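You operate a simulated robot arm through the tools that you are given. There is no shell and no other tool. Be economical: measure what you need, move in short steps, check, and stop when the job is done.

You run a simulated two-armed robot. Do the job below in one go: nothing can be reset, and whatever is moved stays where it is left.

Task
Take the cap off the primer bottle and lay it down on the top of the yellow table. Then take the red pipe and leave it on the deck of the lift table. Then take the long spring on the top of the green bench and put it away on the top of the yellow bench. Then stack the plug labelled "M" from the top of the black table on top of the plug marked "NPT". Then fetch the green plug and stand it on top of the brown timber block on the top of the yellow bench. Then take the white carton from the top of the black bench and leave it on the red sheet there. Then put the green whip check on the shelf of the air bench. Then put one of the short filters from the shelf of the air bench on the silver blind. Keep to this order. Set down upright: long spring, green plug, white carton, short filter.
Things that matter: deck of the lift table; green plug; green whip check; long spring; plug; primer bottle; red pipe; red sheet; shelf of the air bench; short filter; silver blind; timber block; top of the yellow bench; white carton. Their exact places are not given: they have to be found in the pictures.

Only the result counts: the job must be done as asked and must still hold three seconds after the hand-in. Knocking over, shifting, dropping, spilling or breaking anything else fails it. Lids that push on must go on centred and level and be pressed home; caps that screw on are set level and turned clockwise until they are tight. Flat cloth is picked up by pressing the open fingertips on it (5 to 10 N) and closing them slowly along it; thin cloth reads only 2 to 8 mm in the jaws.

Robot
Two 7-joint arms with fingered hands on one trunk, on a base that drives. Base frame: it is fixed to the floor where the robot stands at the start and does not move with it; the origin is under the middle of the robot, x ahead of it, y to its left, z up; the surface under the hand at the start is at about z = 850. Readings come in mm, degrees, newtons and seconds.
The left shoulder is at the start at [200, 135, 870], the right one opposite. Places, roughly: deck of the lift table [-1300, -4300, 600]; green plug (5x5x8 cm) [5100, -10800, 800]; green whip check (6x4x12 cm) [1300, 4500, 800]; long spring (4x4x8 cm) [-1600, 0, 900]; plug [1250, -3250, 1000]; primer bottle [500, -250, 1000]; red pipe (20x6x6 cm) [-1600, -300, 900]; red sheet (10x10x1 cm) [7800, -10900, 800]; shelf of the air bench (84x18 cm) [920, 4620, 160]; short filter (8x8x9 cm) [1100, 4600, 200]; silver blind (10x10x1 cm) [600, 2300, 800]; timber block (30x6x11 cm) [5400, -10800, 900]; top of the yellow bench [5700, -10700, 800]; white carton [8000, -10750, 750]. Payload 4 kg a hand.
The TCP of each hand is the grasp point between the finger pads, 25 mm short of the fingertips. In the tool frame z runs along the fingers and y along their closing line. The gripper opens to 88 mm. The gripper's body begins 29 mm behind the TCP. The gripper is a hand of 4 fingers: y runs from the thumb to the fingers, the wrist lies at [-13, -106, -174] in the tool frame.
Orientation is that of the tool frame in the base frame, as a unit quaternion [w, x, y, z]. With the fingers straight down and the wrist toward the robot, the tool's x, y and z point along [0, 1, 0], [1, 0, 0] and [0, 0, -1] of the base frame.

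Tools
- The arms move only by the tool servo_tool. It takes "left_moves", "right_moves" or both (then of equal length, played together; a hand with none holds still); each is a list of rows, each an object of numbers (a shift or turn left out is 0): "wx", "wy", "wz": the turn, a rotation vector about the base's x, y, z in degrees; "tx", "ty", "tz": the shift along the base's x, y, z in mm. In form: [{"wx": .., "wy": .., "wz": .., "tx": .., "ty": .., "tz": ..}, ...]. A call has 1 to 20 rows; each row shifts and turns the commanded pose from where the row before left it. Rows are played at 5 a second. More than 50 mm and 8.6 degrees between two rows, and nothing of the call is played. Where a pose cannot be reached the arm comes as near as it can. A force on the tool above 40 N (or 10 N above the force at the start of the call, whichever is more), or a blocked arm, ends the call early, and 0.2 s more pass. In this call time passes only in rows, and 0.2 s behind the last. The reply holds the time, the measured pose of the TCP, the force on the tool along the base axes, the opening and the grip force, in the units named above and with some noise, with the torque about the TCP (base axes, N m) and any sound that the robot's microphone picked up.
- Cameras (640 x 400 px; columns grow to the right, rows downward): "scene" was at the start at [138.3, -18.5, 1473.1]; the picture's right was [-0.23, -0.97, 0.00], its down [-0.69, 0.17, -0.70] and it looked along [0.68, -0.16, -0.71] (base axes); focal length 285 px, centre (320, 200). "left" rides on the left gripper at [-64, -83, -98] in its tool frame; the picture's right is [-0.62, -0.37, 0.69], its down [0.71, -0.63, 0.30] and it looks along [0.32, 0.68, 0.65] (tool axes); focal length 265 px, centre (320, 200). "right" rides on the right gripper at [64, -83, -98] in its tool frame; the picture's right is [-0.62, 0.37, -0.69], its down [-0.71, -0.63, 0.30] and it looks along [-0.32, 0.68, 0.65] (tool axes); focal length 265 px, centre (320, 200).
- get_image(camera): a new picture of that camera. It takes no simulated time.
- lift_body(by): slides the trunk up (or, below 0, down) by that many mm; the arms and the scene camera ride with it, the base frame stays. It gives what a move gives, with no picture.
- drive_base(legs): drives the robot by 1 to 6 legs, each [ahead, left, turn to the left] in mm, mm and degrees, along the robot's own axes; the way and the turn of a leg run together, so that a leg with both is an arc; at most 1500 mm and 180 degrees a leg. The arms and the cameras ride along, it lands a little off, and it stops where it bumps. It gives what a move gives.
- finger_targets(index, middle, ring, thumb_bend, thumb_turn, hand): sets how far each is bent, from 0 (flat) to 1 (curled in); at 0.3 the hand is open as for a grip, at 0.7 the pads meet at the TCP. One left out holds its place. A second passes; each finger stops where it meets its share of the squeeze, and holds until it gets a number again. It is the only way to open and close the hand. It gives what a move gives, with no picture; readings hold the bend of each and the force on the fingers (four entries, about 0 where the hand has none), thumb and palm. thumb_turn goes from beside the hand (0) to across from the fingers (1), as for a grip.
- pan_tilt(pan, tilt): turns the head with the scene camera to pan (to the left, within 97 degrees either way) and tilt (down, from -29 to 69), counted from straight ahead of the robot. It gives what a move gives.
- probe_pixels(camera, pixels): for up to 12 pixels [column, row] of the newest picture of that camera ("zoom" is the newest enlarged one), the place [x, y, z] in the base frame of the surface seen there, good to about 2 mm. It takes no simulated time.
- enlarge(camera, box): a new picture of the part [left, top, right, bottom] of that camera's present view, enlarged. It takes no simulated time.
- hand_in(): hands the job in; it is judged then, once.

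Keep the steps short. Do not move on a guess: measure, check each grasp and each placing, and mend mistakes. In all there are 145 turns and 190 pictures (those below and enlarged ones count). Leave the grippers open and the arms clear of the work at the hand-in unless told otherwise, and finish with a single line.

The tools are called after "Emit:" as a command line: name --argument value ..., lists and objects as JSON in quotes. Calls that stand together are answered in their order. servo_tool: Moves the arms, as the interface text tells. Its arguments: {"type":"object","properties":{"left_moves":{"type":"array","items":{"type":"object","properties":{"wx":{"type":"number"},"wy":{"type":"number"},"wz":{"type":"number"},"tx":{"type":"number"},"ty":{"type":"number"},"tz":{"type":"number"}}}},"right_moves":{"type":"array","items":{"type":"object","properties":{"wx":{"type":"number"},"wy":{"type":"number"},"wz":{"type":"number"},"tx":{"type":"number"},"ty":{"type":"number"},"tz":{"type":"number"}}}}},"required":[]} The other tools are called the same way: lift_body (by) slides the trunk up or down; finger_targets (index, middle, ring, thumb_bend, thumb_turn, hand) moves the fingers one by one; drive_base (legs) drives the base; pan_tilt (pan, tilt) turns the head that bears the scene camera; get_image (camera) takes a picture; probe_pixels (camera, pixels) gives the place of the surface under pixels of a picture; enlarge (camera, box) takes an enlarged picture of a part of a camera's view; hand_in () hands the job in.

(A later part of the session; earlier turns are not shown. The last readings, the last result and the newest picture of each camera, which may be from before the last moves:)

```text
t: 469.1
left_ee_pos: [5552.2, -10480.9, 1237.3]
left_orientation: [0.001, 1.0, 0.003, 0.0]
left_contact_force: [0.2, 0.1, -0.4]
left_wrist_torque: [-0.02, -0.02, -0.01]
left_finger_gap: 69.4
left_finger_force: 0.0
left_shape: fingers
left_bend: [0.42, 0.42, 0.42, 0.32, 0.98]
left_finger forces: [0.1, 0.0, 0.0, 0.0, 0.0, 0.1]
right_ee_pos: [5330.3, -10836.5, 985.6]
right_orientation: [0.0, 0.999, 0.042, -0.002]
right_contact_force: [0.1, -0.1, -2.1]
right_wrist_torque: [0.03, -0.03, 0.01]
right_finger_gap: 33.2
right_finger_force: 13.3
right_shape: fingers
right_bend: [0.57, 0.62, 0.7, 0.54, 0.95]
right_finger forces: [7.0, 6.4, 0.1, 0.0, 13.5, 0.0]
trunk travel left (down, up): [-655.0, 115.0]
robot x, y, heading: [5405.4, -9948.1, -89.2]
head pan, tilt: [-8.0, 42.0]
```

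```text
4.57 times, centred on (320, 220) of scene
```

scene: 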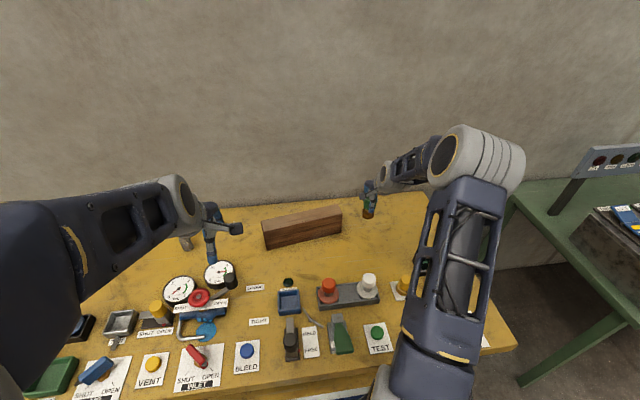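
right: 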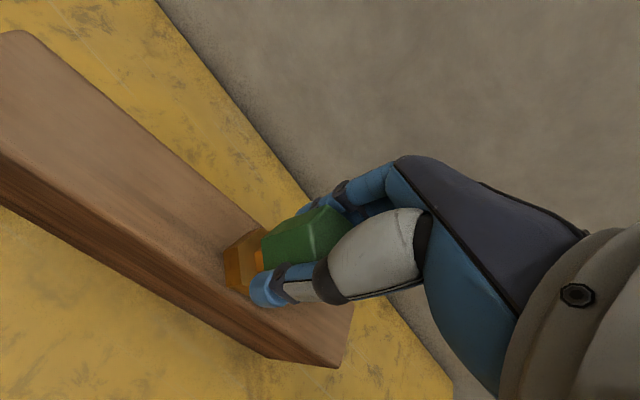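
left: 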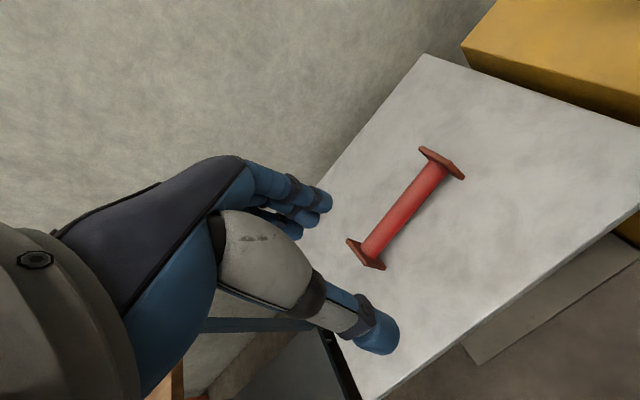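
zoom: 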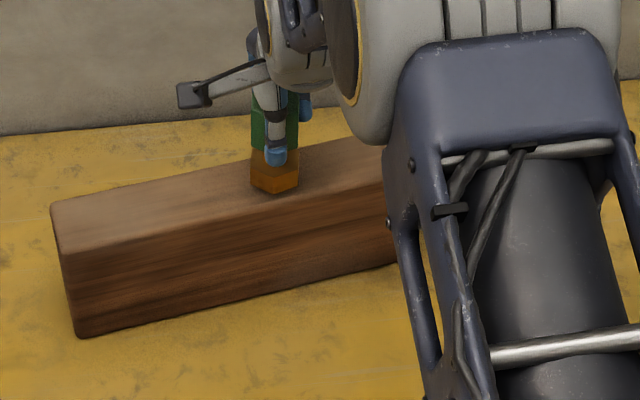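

Emit:
probe_pixels --camera "zoom" --pixels '[[274, 188], [255, 180], [296, 182], [274, 200], [240, 180], [240, 208], [240, 175], [320, 160], [320, 190], [200, 190]]'

Emit:
probe_pixels --camera "right" --pixels '[[228, 262], [226, 250], [250, 340], [150, 290], [240, 230], [180, 155]]'

```text
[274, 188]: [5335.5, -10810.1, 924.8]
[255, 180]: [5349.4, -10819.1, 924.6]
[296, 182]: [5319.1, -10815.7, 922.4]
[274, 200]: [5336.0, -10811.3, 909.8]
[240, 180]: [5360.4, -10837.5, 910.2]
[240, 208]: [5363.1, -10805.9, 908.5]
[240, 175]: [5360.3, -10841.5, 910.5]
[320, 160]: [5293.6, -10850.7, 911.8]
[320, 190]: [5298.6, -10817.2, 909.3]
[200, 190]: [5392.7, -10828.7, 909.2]
```

```text
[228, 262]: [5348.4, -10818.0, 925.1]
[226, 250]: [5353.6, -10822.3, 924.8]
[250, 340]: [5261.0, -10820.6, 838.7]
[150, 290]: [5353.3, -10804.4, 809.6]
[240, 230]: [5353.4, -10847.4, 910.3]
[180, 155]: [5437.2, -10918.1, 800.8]
```

The base sits inside the block's width. I shift 1.5 mm back and lower to contact.

Emit:
servo_tool --right_moves '[{"tz": -4, "ty": -1.5}, {"tz": -2}, {"tz": -1}, {"tz": -1}, {"tz": -0.8}, {}]'

```text
t: 470.5
left_ee_pos: [5552.0, -10482.3, 1237.3]
left_orientation: [0.0, 1.0, 0.004, 0.0]
left_contact_force: [0.1, -0.4, 0.0]
left_wrist_torque: [-0.03, 0.03, 0.02]
left_finger_gap: 69.6
left_finger_force: 0.0
left_shape: fingers
left_bend: [0.42, 0.42, 0.42, 0.32, 0.98]
left_finger forces: [0.0, 0.0, 0.1, 0.1, 0.0, 0.0]
right_ee_pos: [5329.8, -10836.8, 976.4]
right_orientation: [0.001, 0.999, 0.042, 0.0]
right_contact_force: [0.3, 1.0, 2.1]
right_wrist_torque: [0.01, 0.02, 0.03]
right_finger_gap: 33.1
right_finger_force: 13.6
right_shape: fingers
right_bend: [0.57, 0.62, 0.7, 0.54, 0.95]
right_finger forces: [7.2, 6.3, 0.0, 0.0, 14.5, 0.1]
trunk travel left (down, up): [-655.0, 115.0]
robot x, y, heading: [5407.6, -9949.1, -89.9]
head pan, tilt: [-8.0, 42.0]
```

It rests on the block. I open, rise and check.

Emit:
finger_targets --hand "right" --index 0.3 --middle 0.3 --ring 0.3 --thumb_bend 0.3

Emit:
servo_tool --right_moves '[{"tz": 10}, {"tz": 30}, {"tz": 40}, {"tz": 40}, {"tz": 40}, {"ty": 40}, {"ty": 40}, {"ty": 40}, {"ty": 40}, {"ty": 40}, {}]'

Emit:
get_image --camera "right"

```text
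t: 471.5
left_ee_pos: [5551.1, -10482.3, 1237.5]
left_orientation: [0.0, 1.0, 0.004, 0.0]
left_contact_force: [-0.1, -0.5, 0.1]
left_wrist_torque: [-0.01, 0.01, -0.02]
left_finger_gap: 69.5
left_finger_force: 0.3
left_shape: fingers
left_bend: [0.42, 0.42, 0.42, 0.32, 0.98]
left_finger forces: [0.0, 0.0, 0.0, 0.0, 0.0, 0.0]
right_ee_pos: [5329.1, -10837.3, 975.8]
right_orientation: [0.0, 0.999, 0.042, -0.002]
right_contact_force: [0.2, 0.5, 0.8]
right_wrist_torque: [0.01, 0.0, 0.01]
right_finger_gap: 84.5
right_finger_force: 0.1
right_shape: fingers
right_bend: [0.3, 0.3, 0.3, 0.3, 0.97]
right_finger forces: [0.1, 0.1, 0.1, 0.0, 0.0, 0.0]
trunk travel left (down, up): [-655.0, 115.0]
robot x, y, heading: [5409.2, -9949.4, -89.9]
head pan, tilt: [-8.0, 42.0]
```

```text
t: 473.9
left_ee_pos: [5551.7, -10483.4, 1237.3]
left_orientation: [0.0, 1.0, 0.004, 0.0]
left_contact_force: [-0.1, 0.2, -0.7]
left_wrist_torque: [0.02, -0.01, 0.01]
left_finger_gap: 69.8
left_finger_force: 0.0
left_shape: fingers
left_bend: [0.42, 0.42, 0.42, 0.32, 0.98]
left_finger forces: [0.1, 0.0, 0.1, 0.1, 0.0, 0.0]
right_ee_pos: [5330.9, -10636.4, 1134.8]
right_orientation: [0.0, 0.999, 0.041, -0.001]
right_contact_force: [-0.4, -0.2, 0.5]
right_wrist_torque: [0.0, -0.02, -0.01]
right_finger_gap: 84.3
right_finger_force: 0.1
right_shape: fingers
right_bend: [0.3, 0.3, 0.3, 0.3, 0.97]
right_finger forces: [0.0, 0.0, 0.1, 0.0, 0.0, 0.0]
trunk travel left (down, up): [-655.0, 115.0]
robot x, y, heading: [5406.5, -9949.4, -89.9]
head pan, tilt: [-8.0, 42.0]
```

```text
68 pictures are left
```

right: 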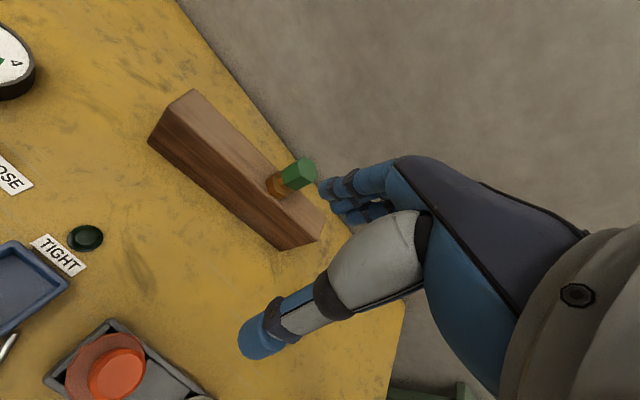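

The green plug stands on the block. Next is the black bench. I back off and strafe left to about x 7950.

Emit:
drive_base --legs '[[-600, 0, 0], [0, 1300, 0], [0, 1250, 0], [350, 0, 0]]'

Emit:
pan_tilt --pan 0 --tilt 38

Emit:
get_image --camera "scene"

```text
t: 491.0
left_ee_pos: [8087.9, -10168.5, 1238.2]
left_orientation: [0.0, 1.0, 0.013, 0.001]
left_contact_force: [-0.2, 1.0, -0.6]
left_wrist_torque: [0.04, 0.0, -0.01]
left_finger_gap: 69.4
left_finger_force: 0.1
left_shape: fingers
left_bend: [0.42, 0.42, 0.42, 0.32, 0.98]
left_finger forces: [0.0, 0.0, 0.0, 0.1, 0.0, 0.0]
right_ee_pos: [7868.3, -10328.2, 1133.8]
right_orientation: [0.0, 0.999, 0.052, -0.002]
right_contact_force: [0.3, -0.6, 1.9]
right_wrist_torque: [-0.01, 0.01, -0.01]
right_finger_gap: 84.5
right_finger_force: 0.0
right_shape: fingers
right_bend: [0.3, 0.3, 0.3, 0.3, 0.97]
right_finger forces: [0.1, 0.1, 0.0, 0.1, 0.0, 0.0]
trunk travel left (down, up): [-655.0, 115.0]
robot x, y, heading: [7930.2, -9638.7, -88.3]
head pan, tilt: [-8.0, 42.0]
```

```text
t: 491.7
left_ee_pos: [8086.5, -10170.4, 1237.8]
left_orientation: [0.001, 1.0, 0.014, 0.0]
left_contact_force: [-0.7, -0.5, 1.1]
left_wrist_torque: [0.0, 0.02, 0.03]
left_finger_gap: 69.6
left_finger_force: 0.1
left_shape: fingers
left_bend: [0.42, 0.42, 0.42, 0.32, 0.98]
left_finger forces: [0.1, 0.0, 0.0, 0.0, 0.0, 0.1]
right_ee_pos: [7868.6, -10329.2, 1132.7]
right_orientation: [0.0, 0.999, 0.051, -0.002]
right_contact_force: [-0.5, -0.1, 0.8]
right_wrist_torque: [-0.01, -0.01, -0.01]
right_finger_gap: 84.5
right_finger_force: 0.0
right_shape: fingers
right_bend: [0.3, 0.3, 0.3, 0.3, 0.97]
right_finger forces: [0.0, 0.0, 0.0, 0.0, 0.1, 0.0]
trunk travel left (down, up): [-655.0, 115.0]
robot x, y, heading: [7928.3, -9641.3, -88.5]
head pan, tilt: [0.0, 38.0]
```

```text
67 pictures are left
```

scene: 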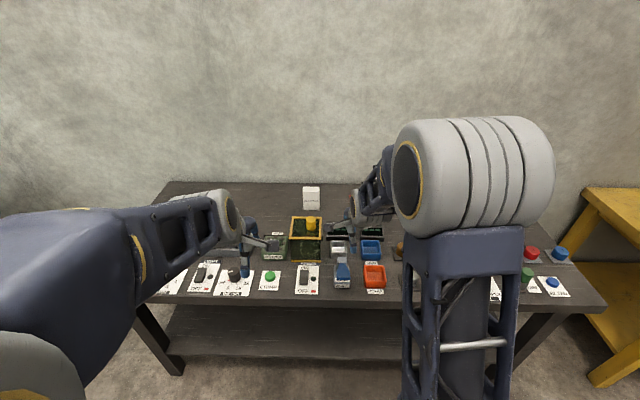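

The white carton is at (311,197). The red sheet hides behind the arm, so I look with the right camera.

Emit:
get_image --camera "right"

Emit:
enlarge --camera "scene" --box '[270, 170, 370, 240]'

Emit:
probe_pixels --camera "scene" --pixels '[[311, 188], [304, 188], [318, 188], [311, 192], [311, 205], [311, 215], [200, 190], [150, 300], [304, 222], [344, 190]]'

```text
66 pictures are left
```

right: 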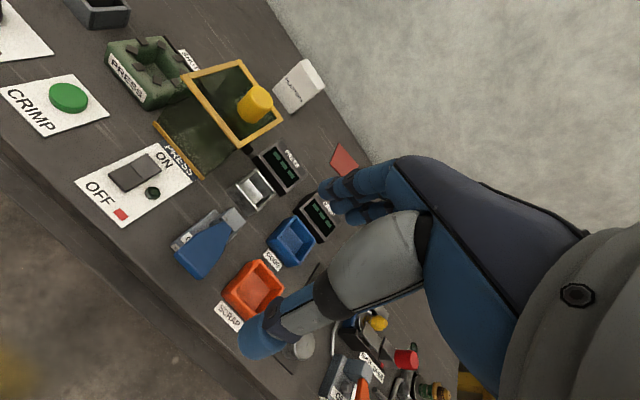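

```text
5.71 times, centred on (320, 205) of scene
```

zoom: 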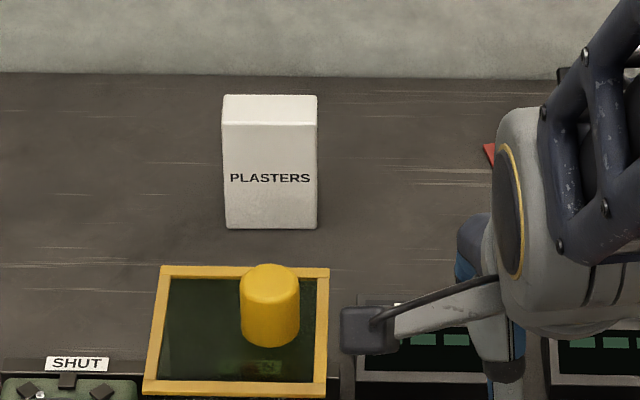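

```text
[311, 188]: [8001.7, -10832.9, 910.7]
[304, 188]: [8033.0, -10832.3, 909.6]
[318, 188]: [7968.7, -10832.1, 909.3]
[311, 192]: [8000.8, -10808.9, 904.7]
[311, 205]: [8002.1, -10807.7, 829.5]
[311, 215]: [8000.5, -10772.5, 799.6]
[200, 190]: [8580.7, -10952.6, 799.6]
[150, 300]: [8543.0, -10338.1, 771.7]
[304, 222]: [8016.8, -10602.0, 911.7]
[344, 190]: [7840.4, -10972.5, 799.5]
```

Emit:
probe_pixels --camera "right" --pixels '[[343, 160], [335, 147], [350, 172], [338, 165], [355, 163], [315, 65], [322, 82], [298, 78]]'

Emit:
drive_base --legs '[[0, 0, -1.5], [290, 0, 0]]'

Emit:
servo_tool --right_moves '[{"tx": -45, "tz": 10}, {"tx": -45}, {"tx": -45}, {"tx": -45}, {}]'

Emit:
get_image --camera "scene"

```text
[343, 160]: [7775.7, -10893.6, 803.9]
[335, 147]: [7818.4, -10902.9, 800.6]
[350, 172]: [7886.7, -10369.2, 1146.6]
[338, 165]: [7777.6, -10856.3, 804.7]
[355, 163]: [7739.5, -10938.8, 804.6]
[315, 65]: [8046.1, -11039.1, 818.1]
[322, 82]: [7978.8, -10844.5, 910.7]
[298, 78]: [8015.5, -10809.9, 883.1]
```

```text
t: 494.1
left_ee_pos: [8074.0, -10464.4, 1236.3]
left_orientation: [0.001, 1.0, 0.002, 0.0]
left_contact_force: [0.3, 0.7, -0.3]
left_wrist_torque: [-0.02, -0.01, 0.04]
left_finger_gap: 69.7
left_finger_force: 0.0
left_shape: fingers
left_bend: [0.42, 0.42, 0.42, 0.32, 0.98]
left_finger forces: [0.0, 0.1, 0.1, 0.0, 0.0, 0.0]
right_ee_pos: [7853.2, -10617.3, 1133.3]
right_orientation: [0.0, 0.999, 0.039, -0.001]
right_contact_force: [1.0, -0.2, 0.4]
right_wrist_torque: [0.03, 0.01, -0.02]
right_finger_gap: 84.7
right_finger_force: 0.0
right_shape: fingers
right_bend: [0.3, 0.3, 0.3, 0.3, 0.97]
right_finger forces: [0.0, 0.0, 0.0, 0.0, 0.0, 0.0]
trunk travel left (down, up): [-655.0, 115.0]
robot x, y, heading: [7933.8, -9931.5, -89.9]
head pan, tilt: [0.0, 38.0]
```

```text
t: 495.3
left_ee_pos: [8074.5, -10463.6, 1237.9]
left_orientation: [0.0, 1.0, 0.001, 0.0]
left_contact_force: [0.1, 0.5, -0.5]
left_wrist_torque: [-0.03, 0.01, -0.01]
left_finger_gap: 69.4
left_finger_force: 0.0
left_shape: fingers
left_bend: [0.42, 0.42, 0.42, 0.32, 0.98]
left_finger forces: [0.0, 0.0, 0.0, 0.1, 0.0, 0.1]
right_ee_pos: [7673.0, -10618.5, 1143.6]
right_orientation: [0.0, 0.999, 0.04, -0.002]
right_contact_force: [0.2, 1.2, 1.1]
right_wrist_torque: [0.02, 0.02, 0.0]
right_finger_gap: 84.4
right_finger_force: 0.1
right_shape: fingers
right_bend: [0.3, 0.3, 0.3, 0.3, 0.97]
right_finger forces: [0.0, 0.1, 0.1, 0.0, 0.0, 0.0]
trunk travel left (down, up): [-655.0, 115.0]
robot x, y, heading: [7929.1, -9929.0, -89.7]
head pan, tilt: [0.0, 38.0]
```

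```text
64 pictures are left
```

scene: 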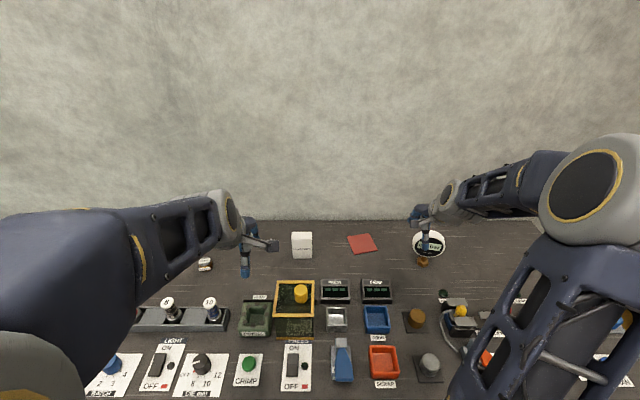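

Emit:
probe_pixels --camera "scene" --pixels '[[362, 243], [348, 238], [369, 235], [375, 249], [357, 252], [302, 234], [293, 234], [311, 234], [302, 238], [302, 250], [302, 233]]'

Emit:
enlarge --camera "scene" --box '[270, 215, 390, 285]'

```text
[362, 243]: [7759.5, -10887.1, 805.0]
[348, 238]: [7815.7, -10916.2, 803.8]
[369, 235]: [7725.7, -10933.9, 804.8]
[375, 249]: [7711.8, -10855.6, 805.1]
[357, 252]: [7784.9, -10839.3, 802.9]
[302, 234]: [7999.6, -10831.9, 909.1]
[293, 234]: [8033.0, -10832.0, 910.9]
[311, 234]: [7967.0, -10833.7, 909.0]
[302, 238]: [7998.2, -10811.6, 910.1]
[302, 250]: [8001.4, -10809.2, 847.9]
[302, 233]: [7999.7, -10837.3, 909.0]
```

```text
5.33 times, centred on (330, 250) of scene
```

zoom: 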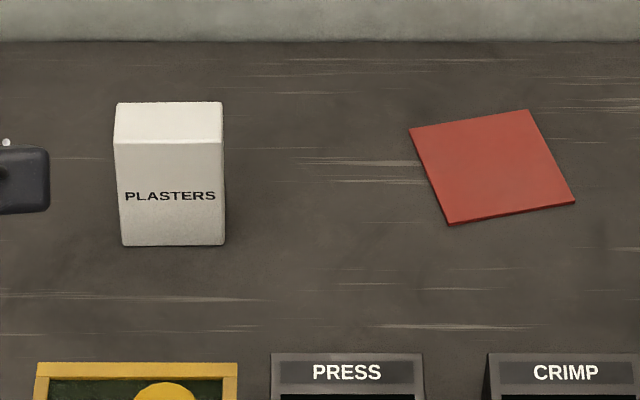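

Sheet centre (7760,-10886), z 805. Carton centre (8000,-10828), top 910, about 72 by 40 mm. I move the robot slightly in and left, then the right hand over the carton.

Emit:
drive_base --legs '[[80, 90, 0]]'

Emit:
servo_tool --right_moves '[{"tx": 40, "ty": -22}, {"tx": 40, "ty": -22}, {"tx": 40, "ty": -22}, {"tx": 40, "ty": -22}, {"tx": 40, "ty": -22}, {"tx": 37, "ty": -20}, {}]'

Emit:
get_image --camera "right"

```text
t: 496.5
left_ee_pos: [8164.0, -10543.2, 1237.6]
left_orientation: [0.0, 1.0, 0.002, 0.0]
left_contact_force: [-0.1, -1.1, 1.4]
left_wrist_torque: [0.02, 0.0, -0.03]
left_finger_gap: 69.3
left_finger_force: 0.0
left_shape: fingers
left_bend: [0.42, 0.42, 0.42, 0.32, 0.98]
left_finger forces: [0.0, 0.0, 0.0, 0.1, 0.0, 0.1]
right_ee_pos: [7762.0, -10699.8, 1143.9]
right_orientation: [0.0, 0.999, 0.04, -0.002]
right_contact_force: [0.2, -0.7, 0.1]
right_wrist_torque: [0.01, -0.03, 0.01]
right_finger_gap: 84.6
right_finger_force: 0.0
right_shape: fingers
right_bend: [0.3, 0.3, 0.3, 0.3, 0.97]
right_finger forces: [0.1, 0.0, 0.0, 0.1, 0.1, 0.0]
trunk travel left (down, up): [-655.0, 115.0]
robot x, y, heading: [8018.4, -10009.1, -89.7]
head pan, tilt: [0.0, 38.0]
```

```text
t: 498.1
left_ee_pos: [8163.6, -10544.1, 1237.3]
left_orientation: [-0.001, 1.0, 0.002, 0.001]
left_contact_force: [0.2, 0.7, -0.2]
left_wrist_torque: [0.01, -0.03, -0.02]
left_finger_gap: 69.4
left_finger_force: 0.0
left_shape: fingers
left_bend: [0.42, 0.42, 0.42, 0.32, 0.98]
left_finger forces: [0.1, 0.1, 0.0, 0.0, 0.0, 0.0]
right_ee_pos: [7996.9, -10830.3, 1140.8]
right_orientation: [-0.001, 0.999, 0.04, -0.002]
right_contact_force: [0.3, 0.1, 0.3]
right_wrist_torque: [-0.01, 0.01, -0.01]
right_finger_gap: 84.4
right_finger_force: 0.0
right_shape: fingers
right_bend: [0.3, 0.3, 0.3, 0.3, 0.97]
right_finger forces: [0.0, 0.1, 0.0, 0.1, 0.0, 0.0]
trunk travel left (down, up): [-655.0, 115.0]
robot x, y, heading: [8017.0, -10009.3, -89.8]
head pan, tilt: [0.0, 38.0]
```

```text
62 pictures are left
```

right: 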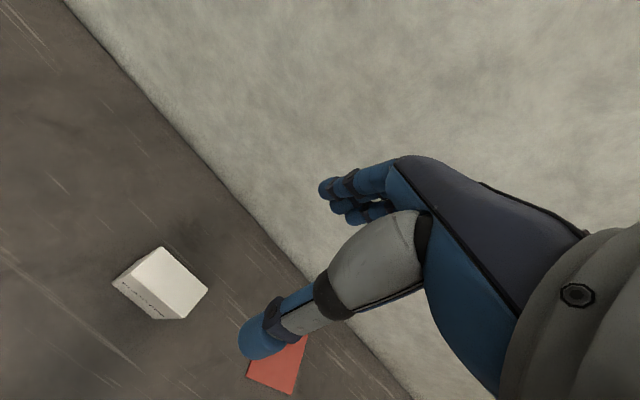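

On axis. I go down to TCP 893, close and lift.

Emit:
servo_tool --right_moves '[{"tz": -45, "tx": 2, "ty": 1}, {"tz": -45}, {"tz": -45}, {"tz": -40}, {"tz": -30}, {"tz": -25}, {"tz": -15}, {"tz": -3}, {}]'

Emit:
finger_targets --hand "right" --index 0.7 --middle 0.7 --ring 0.7 --thumb_bend 0.7

Emit:
servo_tool --right_moves '[{"tz": 5}, {"tz": 15}, {"tz": 30}, {}]'

Emit:
get_image --camera "right"

```text
t: 500.1
left_ee_pos: [8164.2, -10544.0, 1237.5]
left_orientation: [0.0, 1.0, 0.001, 0.0]
left_contact_force: [0.4, 0.0, 0.0]
left_wrist_torque: [0.0, 0.01, 0.0]
left_finger_gap: 69.8
left_finger_force: 0.1
left_shape: fingers
left_bend: [0.42, 0.42, 0.42, 0.32, 0.98]
left_finger forces: [0.0, 0.0, 0.0, 0.1, 0.0, 0.0]
right_ee_pos: [8002.2, -10829.2, 895.8]
right_orientation: [0.0, 0.999, 0.04, -0.002]
right_contact_force: [-0.1, 0.0, -0.2]
right_wrist_torque: [-0.01, 0.01, 0.02]
right_finger_gap: 84.5
right_finger_force: 0.0
right_shape: fingers
right_bend: [0.3, 0.3, 0.3, 0.3, 0.97]
right_finger forces: [0.1, 0.1, 0.1, 0.1, 0.2, 0.0]
trunk travel left (down, up): [-655.0, 115.0]
robot x, y, heading: [8024.3, -10013.1, -89.7]
head pan, tilt: [0.0, 38.0]
```

```text
t: 501.1
left_ee_pos: [8164.0, -10544.0, 1237.3]
left_orientation: [0.0, 1.0, 0.002, 0.0]
left_contact_force: [-0.1, -0.8, -0.4]
left_wrist_torque: [-0.04, 0.01, 0.01]
left_finger_gap: 69.6
left_finger_force: 0.0
left_shape: fingers
left_bend: [0.42, 0.42, 0.42, 0.32, 0.98]
left_finger forces: [0.0, 0.0, 0.0, 0.0, 0.0, 0.1]
right_ee_pos: [8002.1, -10830.2, 895.7]
right_orientation: [0.0, 0.999, 0.04, -0.001]
right_contact_force: [0.5, -0.6, 1.2]
right_wrist_torque: [-0.08, 0.03, -0.03]
right_finger_gap: 33.1
right_finger_force: 17.4
right_shape: fingers
right_bend: [0.58, 0.62, 0.64, 0.54, 0.95]
right_finger forces: [7.2, 6.0, 4.0, 0.1, 16.8, 0.1]
trunk travel left (down, up): [-655.0, 115.0]
robot x, y, heading: [8019.2, -10012.5, -89.9]
head pan, tilt: [0.0, 38.0]
```

```text
t: 502.1
left_ee_pos: [8165.0, -10543.1, 1238.2]
left_orientation: [0.0, 1.0, 0.002, 0.001]
left_contact_force: [-0.4, 0.7, 0.4]
left_wrist_torque: [0.03, 0.01, 0.0]
left_finger_gap: 69.6
left_finger_force: 0.0
left_shape: fingers
left_bend: [0.42, 0.42, 0.42, 0.32, 0.98]
left_finger forces: [0.0, 0.0, 0.0, 0.1, 0.1, 0.0]
right_ee_pos: [8001.1, -10828.1, 947.5]
right_orientation: [-0.002, 0.999, 0.04, 0.0]
right_contact_force: [0.9, -0.3, -1.0]
right_wrist_torque: [0.01, 0.02, 0.01]
right_finger_gap: 33.6
right_finger_force: 16.6
right_shape: fingers
right_bend: [0.58, 0.62, 0.64, 0.54, 0.94]
right_finger forces: [7.2, 5.7, 3.7, 0.0, 16.7, 0.0]
trunk travel left (down, up): [-655.0, 115.0]
robot x, y, heading: [8019.9, -10009.2, -90.1]
head pan, tilt: [0.0, 38.0]
```

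```text
61 pictures are left
```

right: 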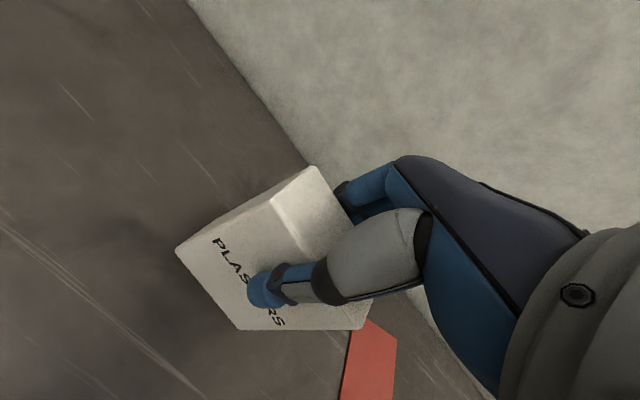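

Held (bottom 95 mm below). I carry it over the sheet and lower near it.

Emit:
servo_tool --right_moves '[{"tz": 10, "tx": -30}, {"tx": -42, "ty": -11.5}, {"tx": -42, "ty": -11.5}, {"tx": -42, "ty": -11.5}, {"tx": -42, "ty": -11.5}, {"tx": -43, "ty": -11.5}, {"tz": -25}, {"tz": -20}, {"tz": -5}, {}]'

Emit:
get_image --camera "right"

Emit:
enlarge --camera "scene" --box '[320, 200, 460, 300]'

```text
t: 504.3
left_ee_pos: [8163.5, -10543.8, 1237.2]
left_orientation: [0.0, 1.0, 0.002, 0.0]
left_contact_force: [-0.4, -0.6, -0.4]
left_wrist_torque: [-0.01, -0.02, -0.01]
left_finger_gap: 69.7
left_finger_force: 0.1
left_shape: fingers
left_bend: [0.42, 0.42, 0.42, 0.32, 0.98]
left_finger forces: [0.0, 0.0, 0.1, 0.0, 0.0, 0.0]
right_ee_pos: [7761.1, -10886.8, 905.9]
right_orientation: [0.0, 0.999, 0.039, -0.001]
right_contact_force: [0.4, 0.5, -0.3]
right_wrist_torque: [-0.01, 0.0, 0.0]
right_finger_gap: 33.3
right_finger_force: 16.6
right_shape: fingers
right_bend: [0.58, 0.63, 0.64, 0.54, 0.94]
right_finger forces: [7.3, 5.6, 3.6, 0.1, 16.3, 0.0]
trunk travel left (down, up): [-655.0, 115.0]
robot x, y, heading: [8022.3, -10011.1, -89.9]
head pan, tilt: [0.0, 38.0]
```

```text
60 pictures are left
```

right: 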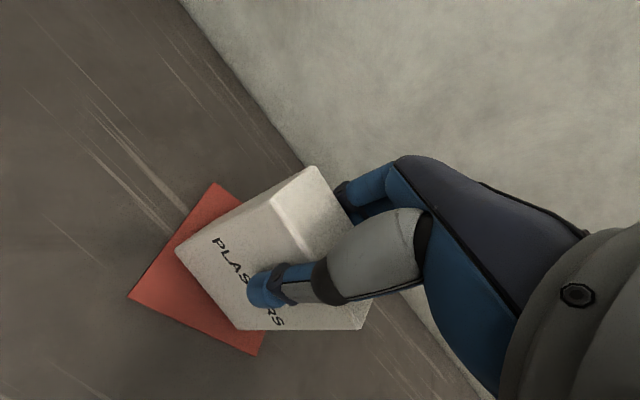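

```text
4.00 times, centred on (390, 250) of scene
```

zoom: 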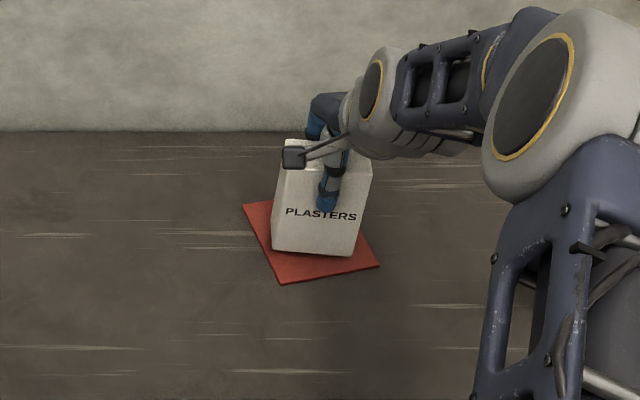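

The carton is over the sheet. I lower to contact.

Emit:
servo_tool --right_moves '[{"tz": -2, "tx": 2, "ty": 2, "wz": 4}, {"tz": -1, "wz": 4}, {"tz": -1}, {"tz": -0.8}, {"tz": -0.8}, {}]'

```text
t: 505.7
left_ee_pos: [8164.0, -10543.9, 1238.9]
left_orientation: [0.0, 1.0, 0.002, 0.0]
left_contact_force: [0.3, -0.4, -0.1]
left_wrist_torque: [0.02, -0.02, 0.0]
left_finger_gap: 69.5
left_finger_force: 0.0
left_shape: fingers
left_bend: [0.42, 0.42, 0.42, 0.32, 0.98]
left_finger forces: [0.1, 0.0, 0.0, 0.0, 0.1, 0.1]
right_ee_pos: [7762.1, -10884.7, 901.7]
right_orientation: [0.0, 0.994, 0.109, -0.002]
right_contact_force: [2.2, 1.2, 3.0]
right_wrist_torque: [0.0, 0.03, -0.01]
right_finger_gap: 33.3
right_finger_force: 16.9
right_shape: fingers
right_bend: [0.58, 0.63, 0.64, 0.54, 0.94]
right_finger forces: [7.2, 5.6, 3.6, 0.1, 17.0, 0.0]
trunk travel left (down, up): [-655.0, 115.0]
robot x, y, heading: [8021.0, -10007.6, -89.9]
head pan, tilt: [0.0, 38.0]
```

It touches with 3 N. I open and rise.

Emit:
finger_targets --hand "right" --index 0.3 --middle 0.3 --ring 0.3 --thumb_bend 0.3

Emit:
servo_tool --right_moves '[{"tz": 15}, {"tz": 35}, {"tz": 45}, {"tz": 45}, {"tz": 45}, {"tz": 45}, {"ty": 45, "wz": -4}, {"ty": 45, "wz": -4}, {"ty": 45}, {"ty": 45}, {"ty": 45}, {}]'

Emit:
enlarge --camera "scene" --box '[320, 200, 460, 300]'

```text
t: 506.7
left_ee_pos: [8165.1, -10545.3, 1237.7]
left_orientation: [-0.001, 1.0, 0.001, 0.001]
left_contact_force: [-0.1, -0.6, -0.2]
left_wrist_torque: [0.0, 0.0, 0.02]
left_finger_gap: 69.5
left_finger_force: 0.1
left_shape: fingers
left_bend: [0.42, 0.42, 0.42, 0.32, 0.98]
left_finger forces: [0.1, 0.1, 0.1, 0.0, 0.1, 0.0]
right_ee_pos: [7762.6, -10883.3, 900.5]
right_orientation: [0.001, 0.994, 0.11, -0.002]
right_contact_force: [-1.0, -0.4, -0.5]
right_wrist_torque: [-0.02, -0.01, 0.02]
right_finger_gap: 84.6
right_finger_force: 0.1
right_shape: fingers
right_bend: [0.3, 0.3, 0.3, 0.3, 0.97]
right_finger forces: [0.0, 0.0, 0.0, 0.0, 0.0, 0.0]
trunk travel left (down, up): [-655.0, 115.0]
robot x, y, heading: [8021.7, -10008.5, -89.8]
head pan, tilt: [0.0, 38.0]
```

```text
t: 509.3
left_ee_pos: [8164.2, -10544.5, 1237.6]
left_orientation: [0.0, 1.0, 0.001, -0.001]
left_contact_force: [0.8, 0.3, -0.7]
left_wrist_torque: [0.03, -0.01, -0.03]
left_finger_gap: 69.7
left_finger_force: 0.2
left_shape: fingers
left_bend: [0.42, 0.42, 0.42, 0.32, 0.98]
left_finger forces: [0.1, 0.0, 0.1, 0.0, 0.1, 0.0]
right_ee_pos: [7762.3, -10658.3, 1132.0]
right_orientation: [0.0, 0.999, 0.04, -0.001]
right_contact_force: [-0.1, 0.3, 0.4]
right_wrist_torque: [-0.03, 0.0, 0.01]
right_finger_gap: 84.3
right_finger_force: 0.2
right_shape: fingers
right_bend: [0.3, 0.3, 0.3, 0.3, 0.97]
right_finger forces: [0.1, 0.1, 0.0, 0.0, 0.1, 0.0]
trunk travel left (down, up): [-655.0, 115.0]
robot x, y, heading: [8020.8, -10009.9, -89.9]
head pan, tilt: [0.0, 38.0]
```

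```text
4.00 times, centred on (390, 250) of scene
```

zoom: 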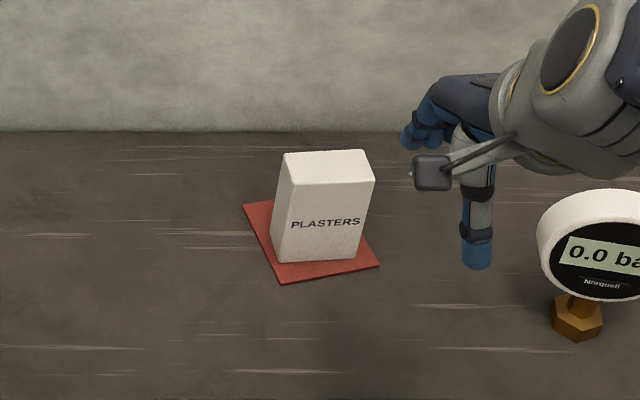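

The carton stands on the red sheet. Now I take the long way back to the air bench at the other end.

Emit:
drive_base --legs '[[-1100, 0, 0], [0, -1500, 0], [0, -1500, 0], [0, -1500, 0], [0, -1500, 0], [0, -1500, 0]]'

```text
t: 513.8
left_ee_pos: [8168.9, -9643.0, 1237.6]
left_orientation: [-0.001, 1.0, 0.005, 0.0]
left_contact_force: [0.8, 0.4, 0.5]
left_wrist_torque: [0.02, 0.01, 0.01]
left_finger_gap: 69.8
left_finger_force: 0.0
left_shape: fingers
left_bend: [0.42, 0.42, 0.42, 0.32, 0.98]
left_finger forces: [0.0, 0.1, 0.1, 0.0, 0.1, 0.0]
right_ee_pos: [7769.2, -9759.3, 1131.5]
right_orientation: [0.0, 0.999, 0.045, -0.002]
right_contact_force: [-0.1, 0.2, 1.1]
right_wrist_torque: [0.03, 0.02, 0.0]
right_finger_gap: 84.3
right_finger_force: 0.0
right_shape: fingers
right_bend: [0.3, 0.3, 0.3, 0.3, 0.97]
right_finger forces: [0.0, 0.0, 0.1, 0.0, 0.0, 0.1]
trunk travel left (down, up): [-655.0, 115.0]
robot x, y, heading: [8024.4, -9109.6, -89.4]
head pan, tilt: [0.0, 38.0]
stopped in leg 1: the robot was blocked; the commanded pose is now the measured one
```

Blocked from behind at y -9110. I go forward to the lane I used before (y≈-9350) and strafe right there.

Emit:
drive_base --legs '[[240, 0, 0], [0, -1500, 0], [0, -1200, 0]]'

Emit:
pan_tilt --pan 97 --tilt 25

Emit:
get_image --camera "scene"

```text
t: 528.3
left_ee_pos: [5470.8, -9886.8, 1236.6]
left_orientation: [0.0, 1.0, -0.005, 0.0]
left_contact_force: [0.1, 0.0, 0.0]
left_wrist_torque: [0.01, 0.0, 0.01]
left_finger_gap: 69.5
left_finger_force: 0.0
left_shape: fingers
left_bend: [0.42, 0.42, 0.42, 0.32, 0.98]
left_finger forces: [0.0, 0.0, 0.0, 0.0, 0.0, 0.0]
right_ee_pos: [5068.3, -9995.9, 1133.0]
right_orientation: [0.0, 0.999, 0.034, 0.0]
right_contact_force: [0.1, 0.9, 0.5]
right_wrist_torque: [-0.01, -0.03, 0.02]
right_finger_gap: 84.8
right_finger_force: 0.2
right_shape: fingers
right_bend: [0.3, 0.3, 0.3, 0.3, 0.97]
right_finger forces: [0.0, 0.1, 0.0, 0.0, 0.0, 0.0]
trunk travel left (down, up): [-655.0, 115.0]
robot x, y, heading: [5334.8, -9350.2, -90.3]
head pan, tilt: [0.0, 38.0]
```

```text
t: 530.0
left_ee_pos: [5469.7, -9886.0, 1236.6]
left_orientation: [0.0, 1.0, -0.004, 0.0]
left_contact_force: [0.2, -0.1, -0.8]
left_wrist_torque: [0.0, -0.01, 0.0]
left_finger_gap: 69.8
left_finger_force: 0.0
left_shape: fingers
left_bend: [0.42, 0.42, 0.42, 0.32, 0.98]
left_finger forces: [0.1, 0.0, 0.1, 0.0, 0.0, 0.0]
right_ee_pos: [5069.5, -9995.6, 1130.9]
right_orientation: [-0.001, 0.999, 0.035, -0.001]
right_contact_force: [-0.7, -0.1, 0.5]
right_wrist_torque: [0.02, 0.0, 0.04]
right_finger_gap: 84.6
right_finger_force: 0.0
right_shape: fingers
right_bend: [0.3, 0.3, 0.3, 0.3, 0.97]
right_finger forces: [0.0, 0.0, 0.0, 0.1, 0.0, 0.0]
trunk travel left (down, up): [-655.0, 115.0]
robot x, y, heading: [5335.2, -9348.0, -90.7]
head pan, tilt: [97.0, 25.0]
```

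```text
57 pictures are left
```

scene: 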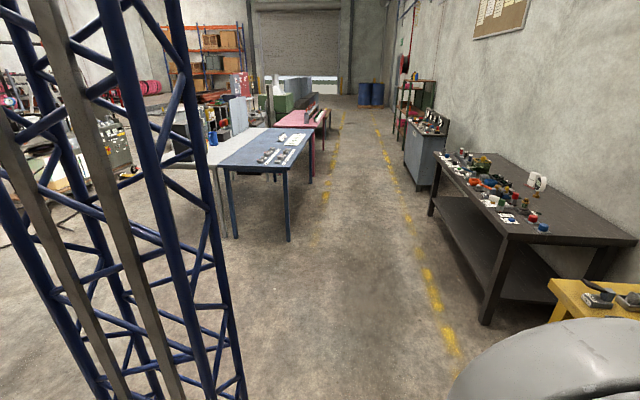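

Behind there was a blue table, and it looks undisturbed. I go on: back to y -8900 and strafe right to the aisle.

Emit:
drive_base --legs '[[-430, 0, 0.6], [0, -1500, 0], [0, -1500, 0], [0, -1500, 0], [0, -1270, 0]]'

Emit:
drive_base --legs '[[0, 0, 180], [1500, 0, 0], [1500, 0, 0]]'

```text
t: 559.8
left_ee_pos: [-329.9, -9409.6, 1237.7]
left_orientation: [-0.001, 1.0, -0.017, 0.0]
left_contact_force: [0.0, -0.7, 0.9]
left_wrist_torque: [0.01, 0.0, 0.0]
left_finger_gap: 69.8
left_finger_force: 0.0
left_shape: fingers
left_bend: [0.42, 0.42, 0.42, 0.32, 0.98]
left_finger forces: [0.0, 0.0, 0.1, 0.1, 0.1, 0.1]
right_ee_pos: [-735.3, -9507.8, 1132.1]
right_orientation: [0.0, 1.0, 0.022, -0.002]
right_contact_force: [-0.3, 0.0, -0.1]
right_wrist_torque: [0.03, 0.01, 0.01]
right_finger_gap: 84.7
right_finger_force: 0.1
right_shape: fingers
right_bend: [0.3, 0.3, 0.3, 0.3, 0.97]
right_finger forces: [0.1, 0.1, 0.0, 0.0, 0.0, 0.0]
trunk travel left (down, up): [-655.0, 115.0]
robot x, y, heading: [-453.6, -8869.8, -91.9]
head pan, tilt: [97.0, 25.0]
```

```text
t: 581.7
left_ee_pos: [-675.0, -5335.7, 1237.3]
left_orientation: [0.0, -0.002, 1.0, -0.001]
left_contact_force: [-0.4, -0.9, 0.5]
left_wrist_torque: [0.02, -0.01, -0.02]
left_finger_gap: 69.6
left_finger_force: 0.0
left_shape: fingers
left_bend: [0.42, 0.42, 0.42, 0.32, 0.98]
left_finger forces: [0.1, 0.1, 0.1, 0.0, 0.0, 0.0]
right_ee_pos: [-273.9, -5220.6, 1131.4]
right_orientation: [0.001, -0.041, 0.999, 0.0]
right_contact_force: [-0.2, 0.2, 0.2]
right_wrist_torque: [0.04, 0.02, 0.03]
right_finger_gap: 84.5
right_finger_force: 0.0
right_shape: fingers
right_bend: [0.3, 0.3, 0.3, 0.3, 0.97]
right_finger forces: [0.0, 0.0, 0.1, 0.0, 0.0, 0.1]
trunk travel left (down, up): [-655.0, 115.0]
robot x, y, heading: [-529.3, -5869.7, 90.4]
head pan, tilt: [97.0, 25.0]
```

Emit:
drive_base --legs '[[1500, 0, -0.8], [1500, 0, 0], [1500, 0, 0], [1500, 0, 0], [1500, 0, 0], [600, 0, 0]]'

Emit:
pan_tilt --pan -35 --tilt 25

Emit:
get_image --camera "scene"

```text
t: 620.4
left_ee_pos: [-523.1, 2803.9, 1236.8]
left_orientation: [0.0, 0.012, 1.0, -0.001]
left_contact_force: [0.2, -0.5, 0.8]
left_wrist_torque: [-0.02, 0.0, -0.02]
left_finger_gap: 69.9
left_finger_force: 0.0
left_shape: fingers
left_bend: [0.42, 0.42, 0.42, 0.32, 0.98]
left_finger forces: [0.0, 0.0, 0.1, 0.1, 0.1, 0.0]
right_ee_pos: [-118.7, 2905.9, 1131.5]
right_orientation: [0.001, -0.028, 1.0, 0.0]
right_contact_force: [0.1, -0.4, -0.9]
right_wrist_torque: [0.02, -0.01, 0.0]
right_finger_gap: 84.6
right_finger_force: 0.2
right_shape: fingers
right_bend: [0.3, 0.3, 0.3, 0.3, 0.97]
right_finger forces: [0.0, 0.0, 0.1, 0.0, 0.1, 0.0]
trunk travel left (down, up): [-655.0, 115.0]
robot x, y, heading: [-393.4, 2263.8, 88.7]
head pan, tilt: [97.0, 25.0]
```

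```text
t: 622.6
left_ee_pos: [-521.7, 2803.7, 1236.0]
left_orientation: [0.0, 0.011, 1.0, -0.001]
left_contact_force: [-0.3, 0.4, 0.0]
left_wrist_torque: [0.0, 0.01, -0.02]
left_finger_gap: 69.9
left_finger_force: 0.1
left_shape: fingers
left_bend: [0.42, 0.42, 0.42, 0.32, 0.98]
left_finger forces: [0.1, 0.0, 0.0, 0.0, 0.1, 0.0]
right_ee_pos: [-117.4, 2904.6, 1131.5]
right_orientation: [0.001, -0.027, 1.0, 0.0]
right_contact_force: [0.1, 0.7, 0.0]
right_wrist_torque: [0.03, 0.02, -0.06]
right_finger_gap: 84.8
right_finger_force: 0.1
right_shape: fingers
right_bend: [0.3, 0.3, 0.3, 0.3, 0.97]
right_finger forces: [0.0, 0.1, 0.0, 0.0, 0.1, 0.1]
trunk travel left (down, up): [-655.0, 115.0]
robot x, y, heading: [-394.0, 2263.8, 88.4]
head pan, tilt: [-35.0, 25.0]
```

```text
56 pictures are left
```

scene: 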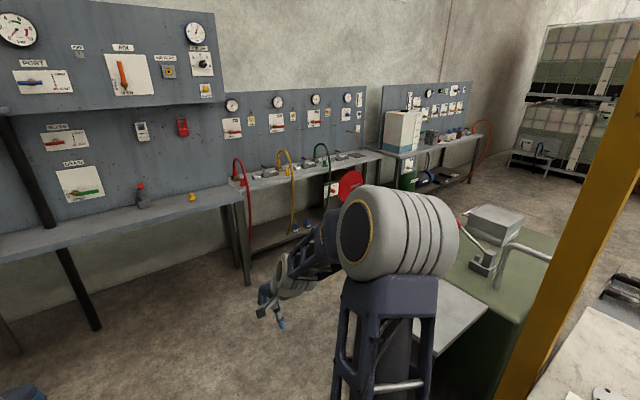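

The air bench is the middle one with hose loops. I zoom in and measure.

Emit:
enlarge --camera "scene" --box '[215, 130, 395, 270]'

Emit:
probe_pixels --camera "scene" --pixels '[[245, 190], [375, 160], [248, 280], [322, 150], [325, 180], [290, 160], [470, 310], [450, 250], [270, 235], [300, 225], [430, 300], [545, 255]]'

```text
2.86 times, centred on (305, 200) of scene
```

zoom: 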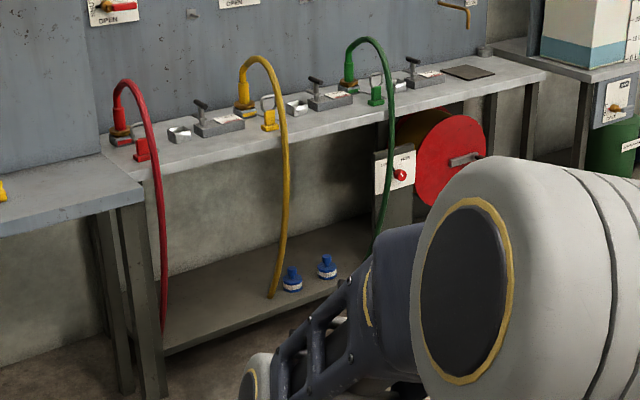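

```text
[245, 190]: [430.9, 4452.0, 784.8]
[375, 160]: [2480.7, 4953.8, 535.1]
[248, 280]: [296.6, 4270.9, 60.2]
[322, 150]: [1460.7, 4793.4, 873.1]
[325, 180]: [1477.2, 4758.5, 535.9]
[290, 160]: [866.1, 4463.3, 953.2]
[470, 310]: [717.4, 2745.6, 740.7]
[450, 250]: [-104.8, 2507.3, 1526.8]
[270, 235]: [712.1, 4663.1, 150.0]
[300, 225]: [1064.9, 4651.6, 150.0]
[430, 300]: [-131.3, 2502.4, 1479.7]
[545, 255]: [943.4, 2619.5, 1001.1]
```

Small coloured clamps (red, yellow, green) stand on the bench by the hoses. The filters are on the shelf below. I drive to about (1100,3690) facing the bench.

Emit:
drive_base --legs '[[0, 0, 1.5], [1420, 0, 0], [0, -1480, 0]]'

Emit:
pan_tilt --pan 0 --tilt 30

Emit:
get_image --camera "scene"

```text
t: 636.8
left_ee_pos: [918.2, 4217.5, 1236.5]
left_orientation: [0.0, -0.01, 1.0, 0.0]
left_contact_force: [-0.3, 0.2, -0.1]
left_wrist_torque: [0.0, -0.04, 0.0]
left_finger_gap: 69.6
left_finger_force: 0.0
left_shape: fingers
left_bend: [0.42, 0.42, 0.42, 0.32, 0.98]
left_finger forces: [0.0, 0.0, 0.0, 0.1, 0.0, 0.0]
right_ee_pos: [1316.2, 4338.0, 1132.2]
right_orientation: [0.0, -0.05, 0.999, -0.001]
right_contact_force: [0.3, -0.5, 0.5]
right_wrist_torque: [-0.01, 0.0, -0.01]
right_finger_gap: 84.7
right_finger_force: 0.1
right_shape: fingers
right_bend: [0.3, 0.3, 0.3, 0.3, 0.97]
right_finger forces: [0.0, 0.1, 0.0, 0.1, 0.0, 0.0]
trunk travel left (down, up): [-655.0, 115.0]
robot x, y, heading: [1072.1, 3683.3, 91.4]
head pan, tilt: [-35.0, 25.0]
```

```text
t: 637.8
left_ee_pos: [917.6, 4216.3, 1236.6]
left_orientation: [0.0, -0.01, 1.0, -0.001]
left_contact_force: [0.1, 0.5, 0.6]
left_wrist_torque: [-0.02, 0.04, -0.05]
left_finger_gap: 69.6
left_finger_force: 0.2
left_shape: fingers
left_bend: [0.42, 0.42, 0.42, 0.32, 0.98]
left_finger forces: [0.1, 0.1, 0.0, 0.0, 0.1, 0.1]
right_ee_pos: [1316.6, 4337.5, 1131.6]
right_orientation: [0.001, -0.05, 0.999, 0.001]
right_contact_force: [-0.3, 0.3, -0.2]
right_wrist_torque: [0.01, 0.01, 0.04]
right_finger_gap: 84.7
right_finger_force: 0.0
right_shape: fingers
right_bend: [0.3, 0.3, 0.3, 0.3, 0.97]
right_finger forces: [0.0, 0.1, 0.0, 0.0, 0.0, 0.1]
trunk travel left (down, up): [-655.0, 115.0]
robot x, y, heading: [1071.8, 3685.0, 91.3]
head pan, tilt: [0.0, 30.0]
```

```text
54 pictures are left
```

scene: 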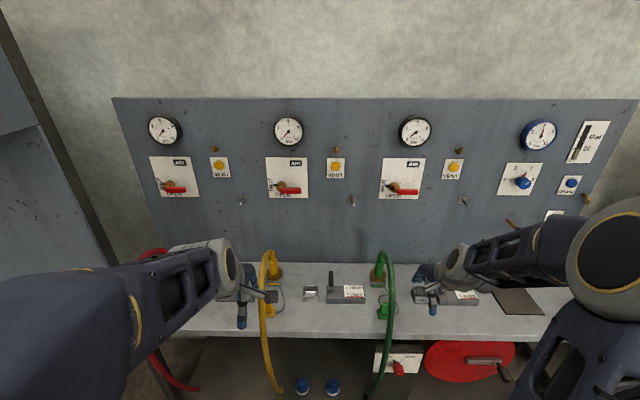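

Emit:
enlarge --camera "scene" --box '[250, 240, 440, 400]'

Emit:
probe_pixels --camera "scene" --pixels '[[383, 311], [386, 297], [378, 280], [391, 300], [388, 254], [380, 380], [302, 380], [331, 380], [264, 300], [278, 390], [330, 330], [345, 290]]'

```text
2.50 times, centred on (345, 320) of scene
```

zoom: 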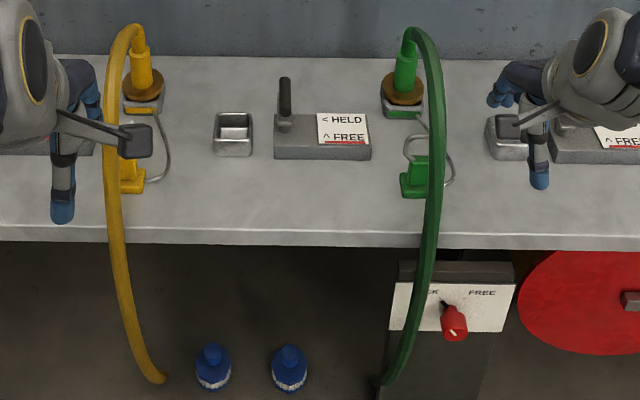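

```text
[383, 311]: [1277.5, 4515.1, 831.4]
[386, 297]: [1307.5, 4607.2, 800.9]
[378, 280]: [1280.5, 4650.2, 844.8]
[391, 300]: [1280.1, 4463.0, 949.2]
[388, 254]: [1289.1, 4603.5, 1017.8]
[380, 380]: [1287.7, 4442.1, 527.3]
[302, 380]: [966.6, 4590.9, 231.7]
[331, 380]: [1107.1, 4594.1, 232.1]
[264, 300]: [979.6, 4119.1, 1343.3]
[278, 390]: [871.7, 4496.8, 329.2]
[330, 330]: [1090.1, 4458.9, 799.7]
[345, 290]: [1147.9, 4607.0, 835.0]
```

The green clamp is at about (1277,4515) under the hose arc (hose x≈1285). I look at it with the right camera.

Emit:
get_image --camera "right"

Emit:
enlarge --camera "scene" --box '[355, 245, 425, 325]'

```text
52 pictures are left
```

right: 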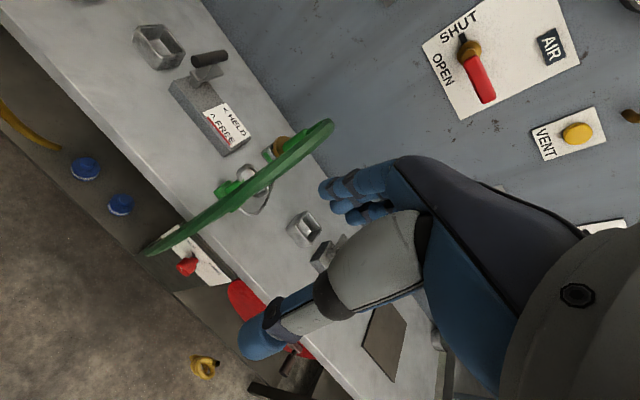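

```text
5.00 times, centred on (390, 285) of scene
```

zoom: 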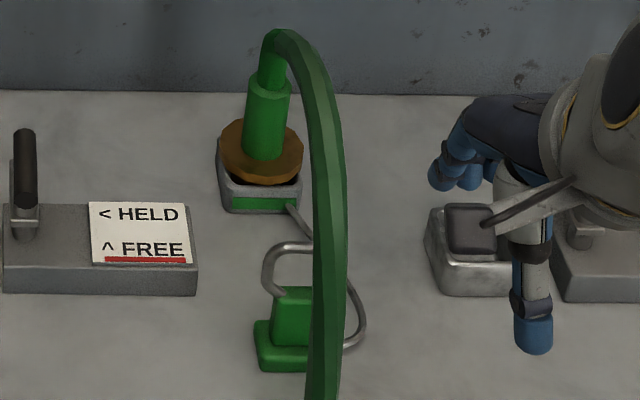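

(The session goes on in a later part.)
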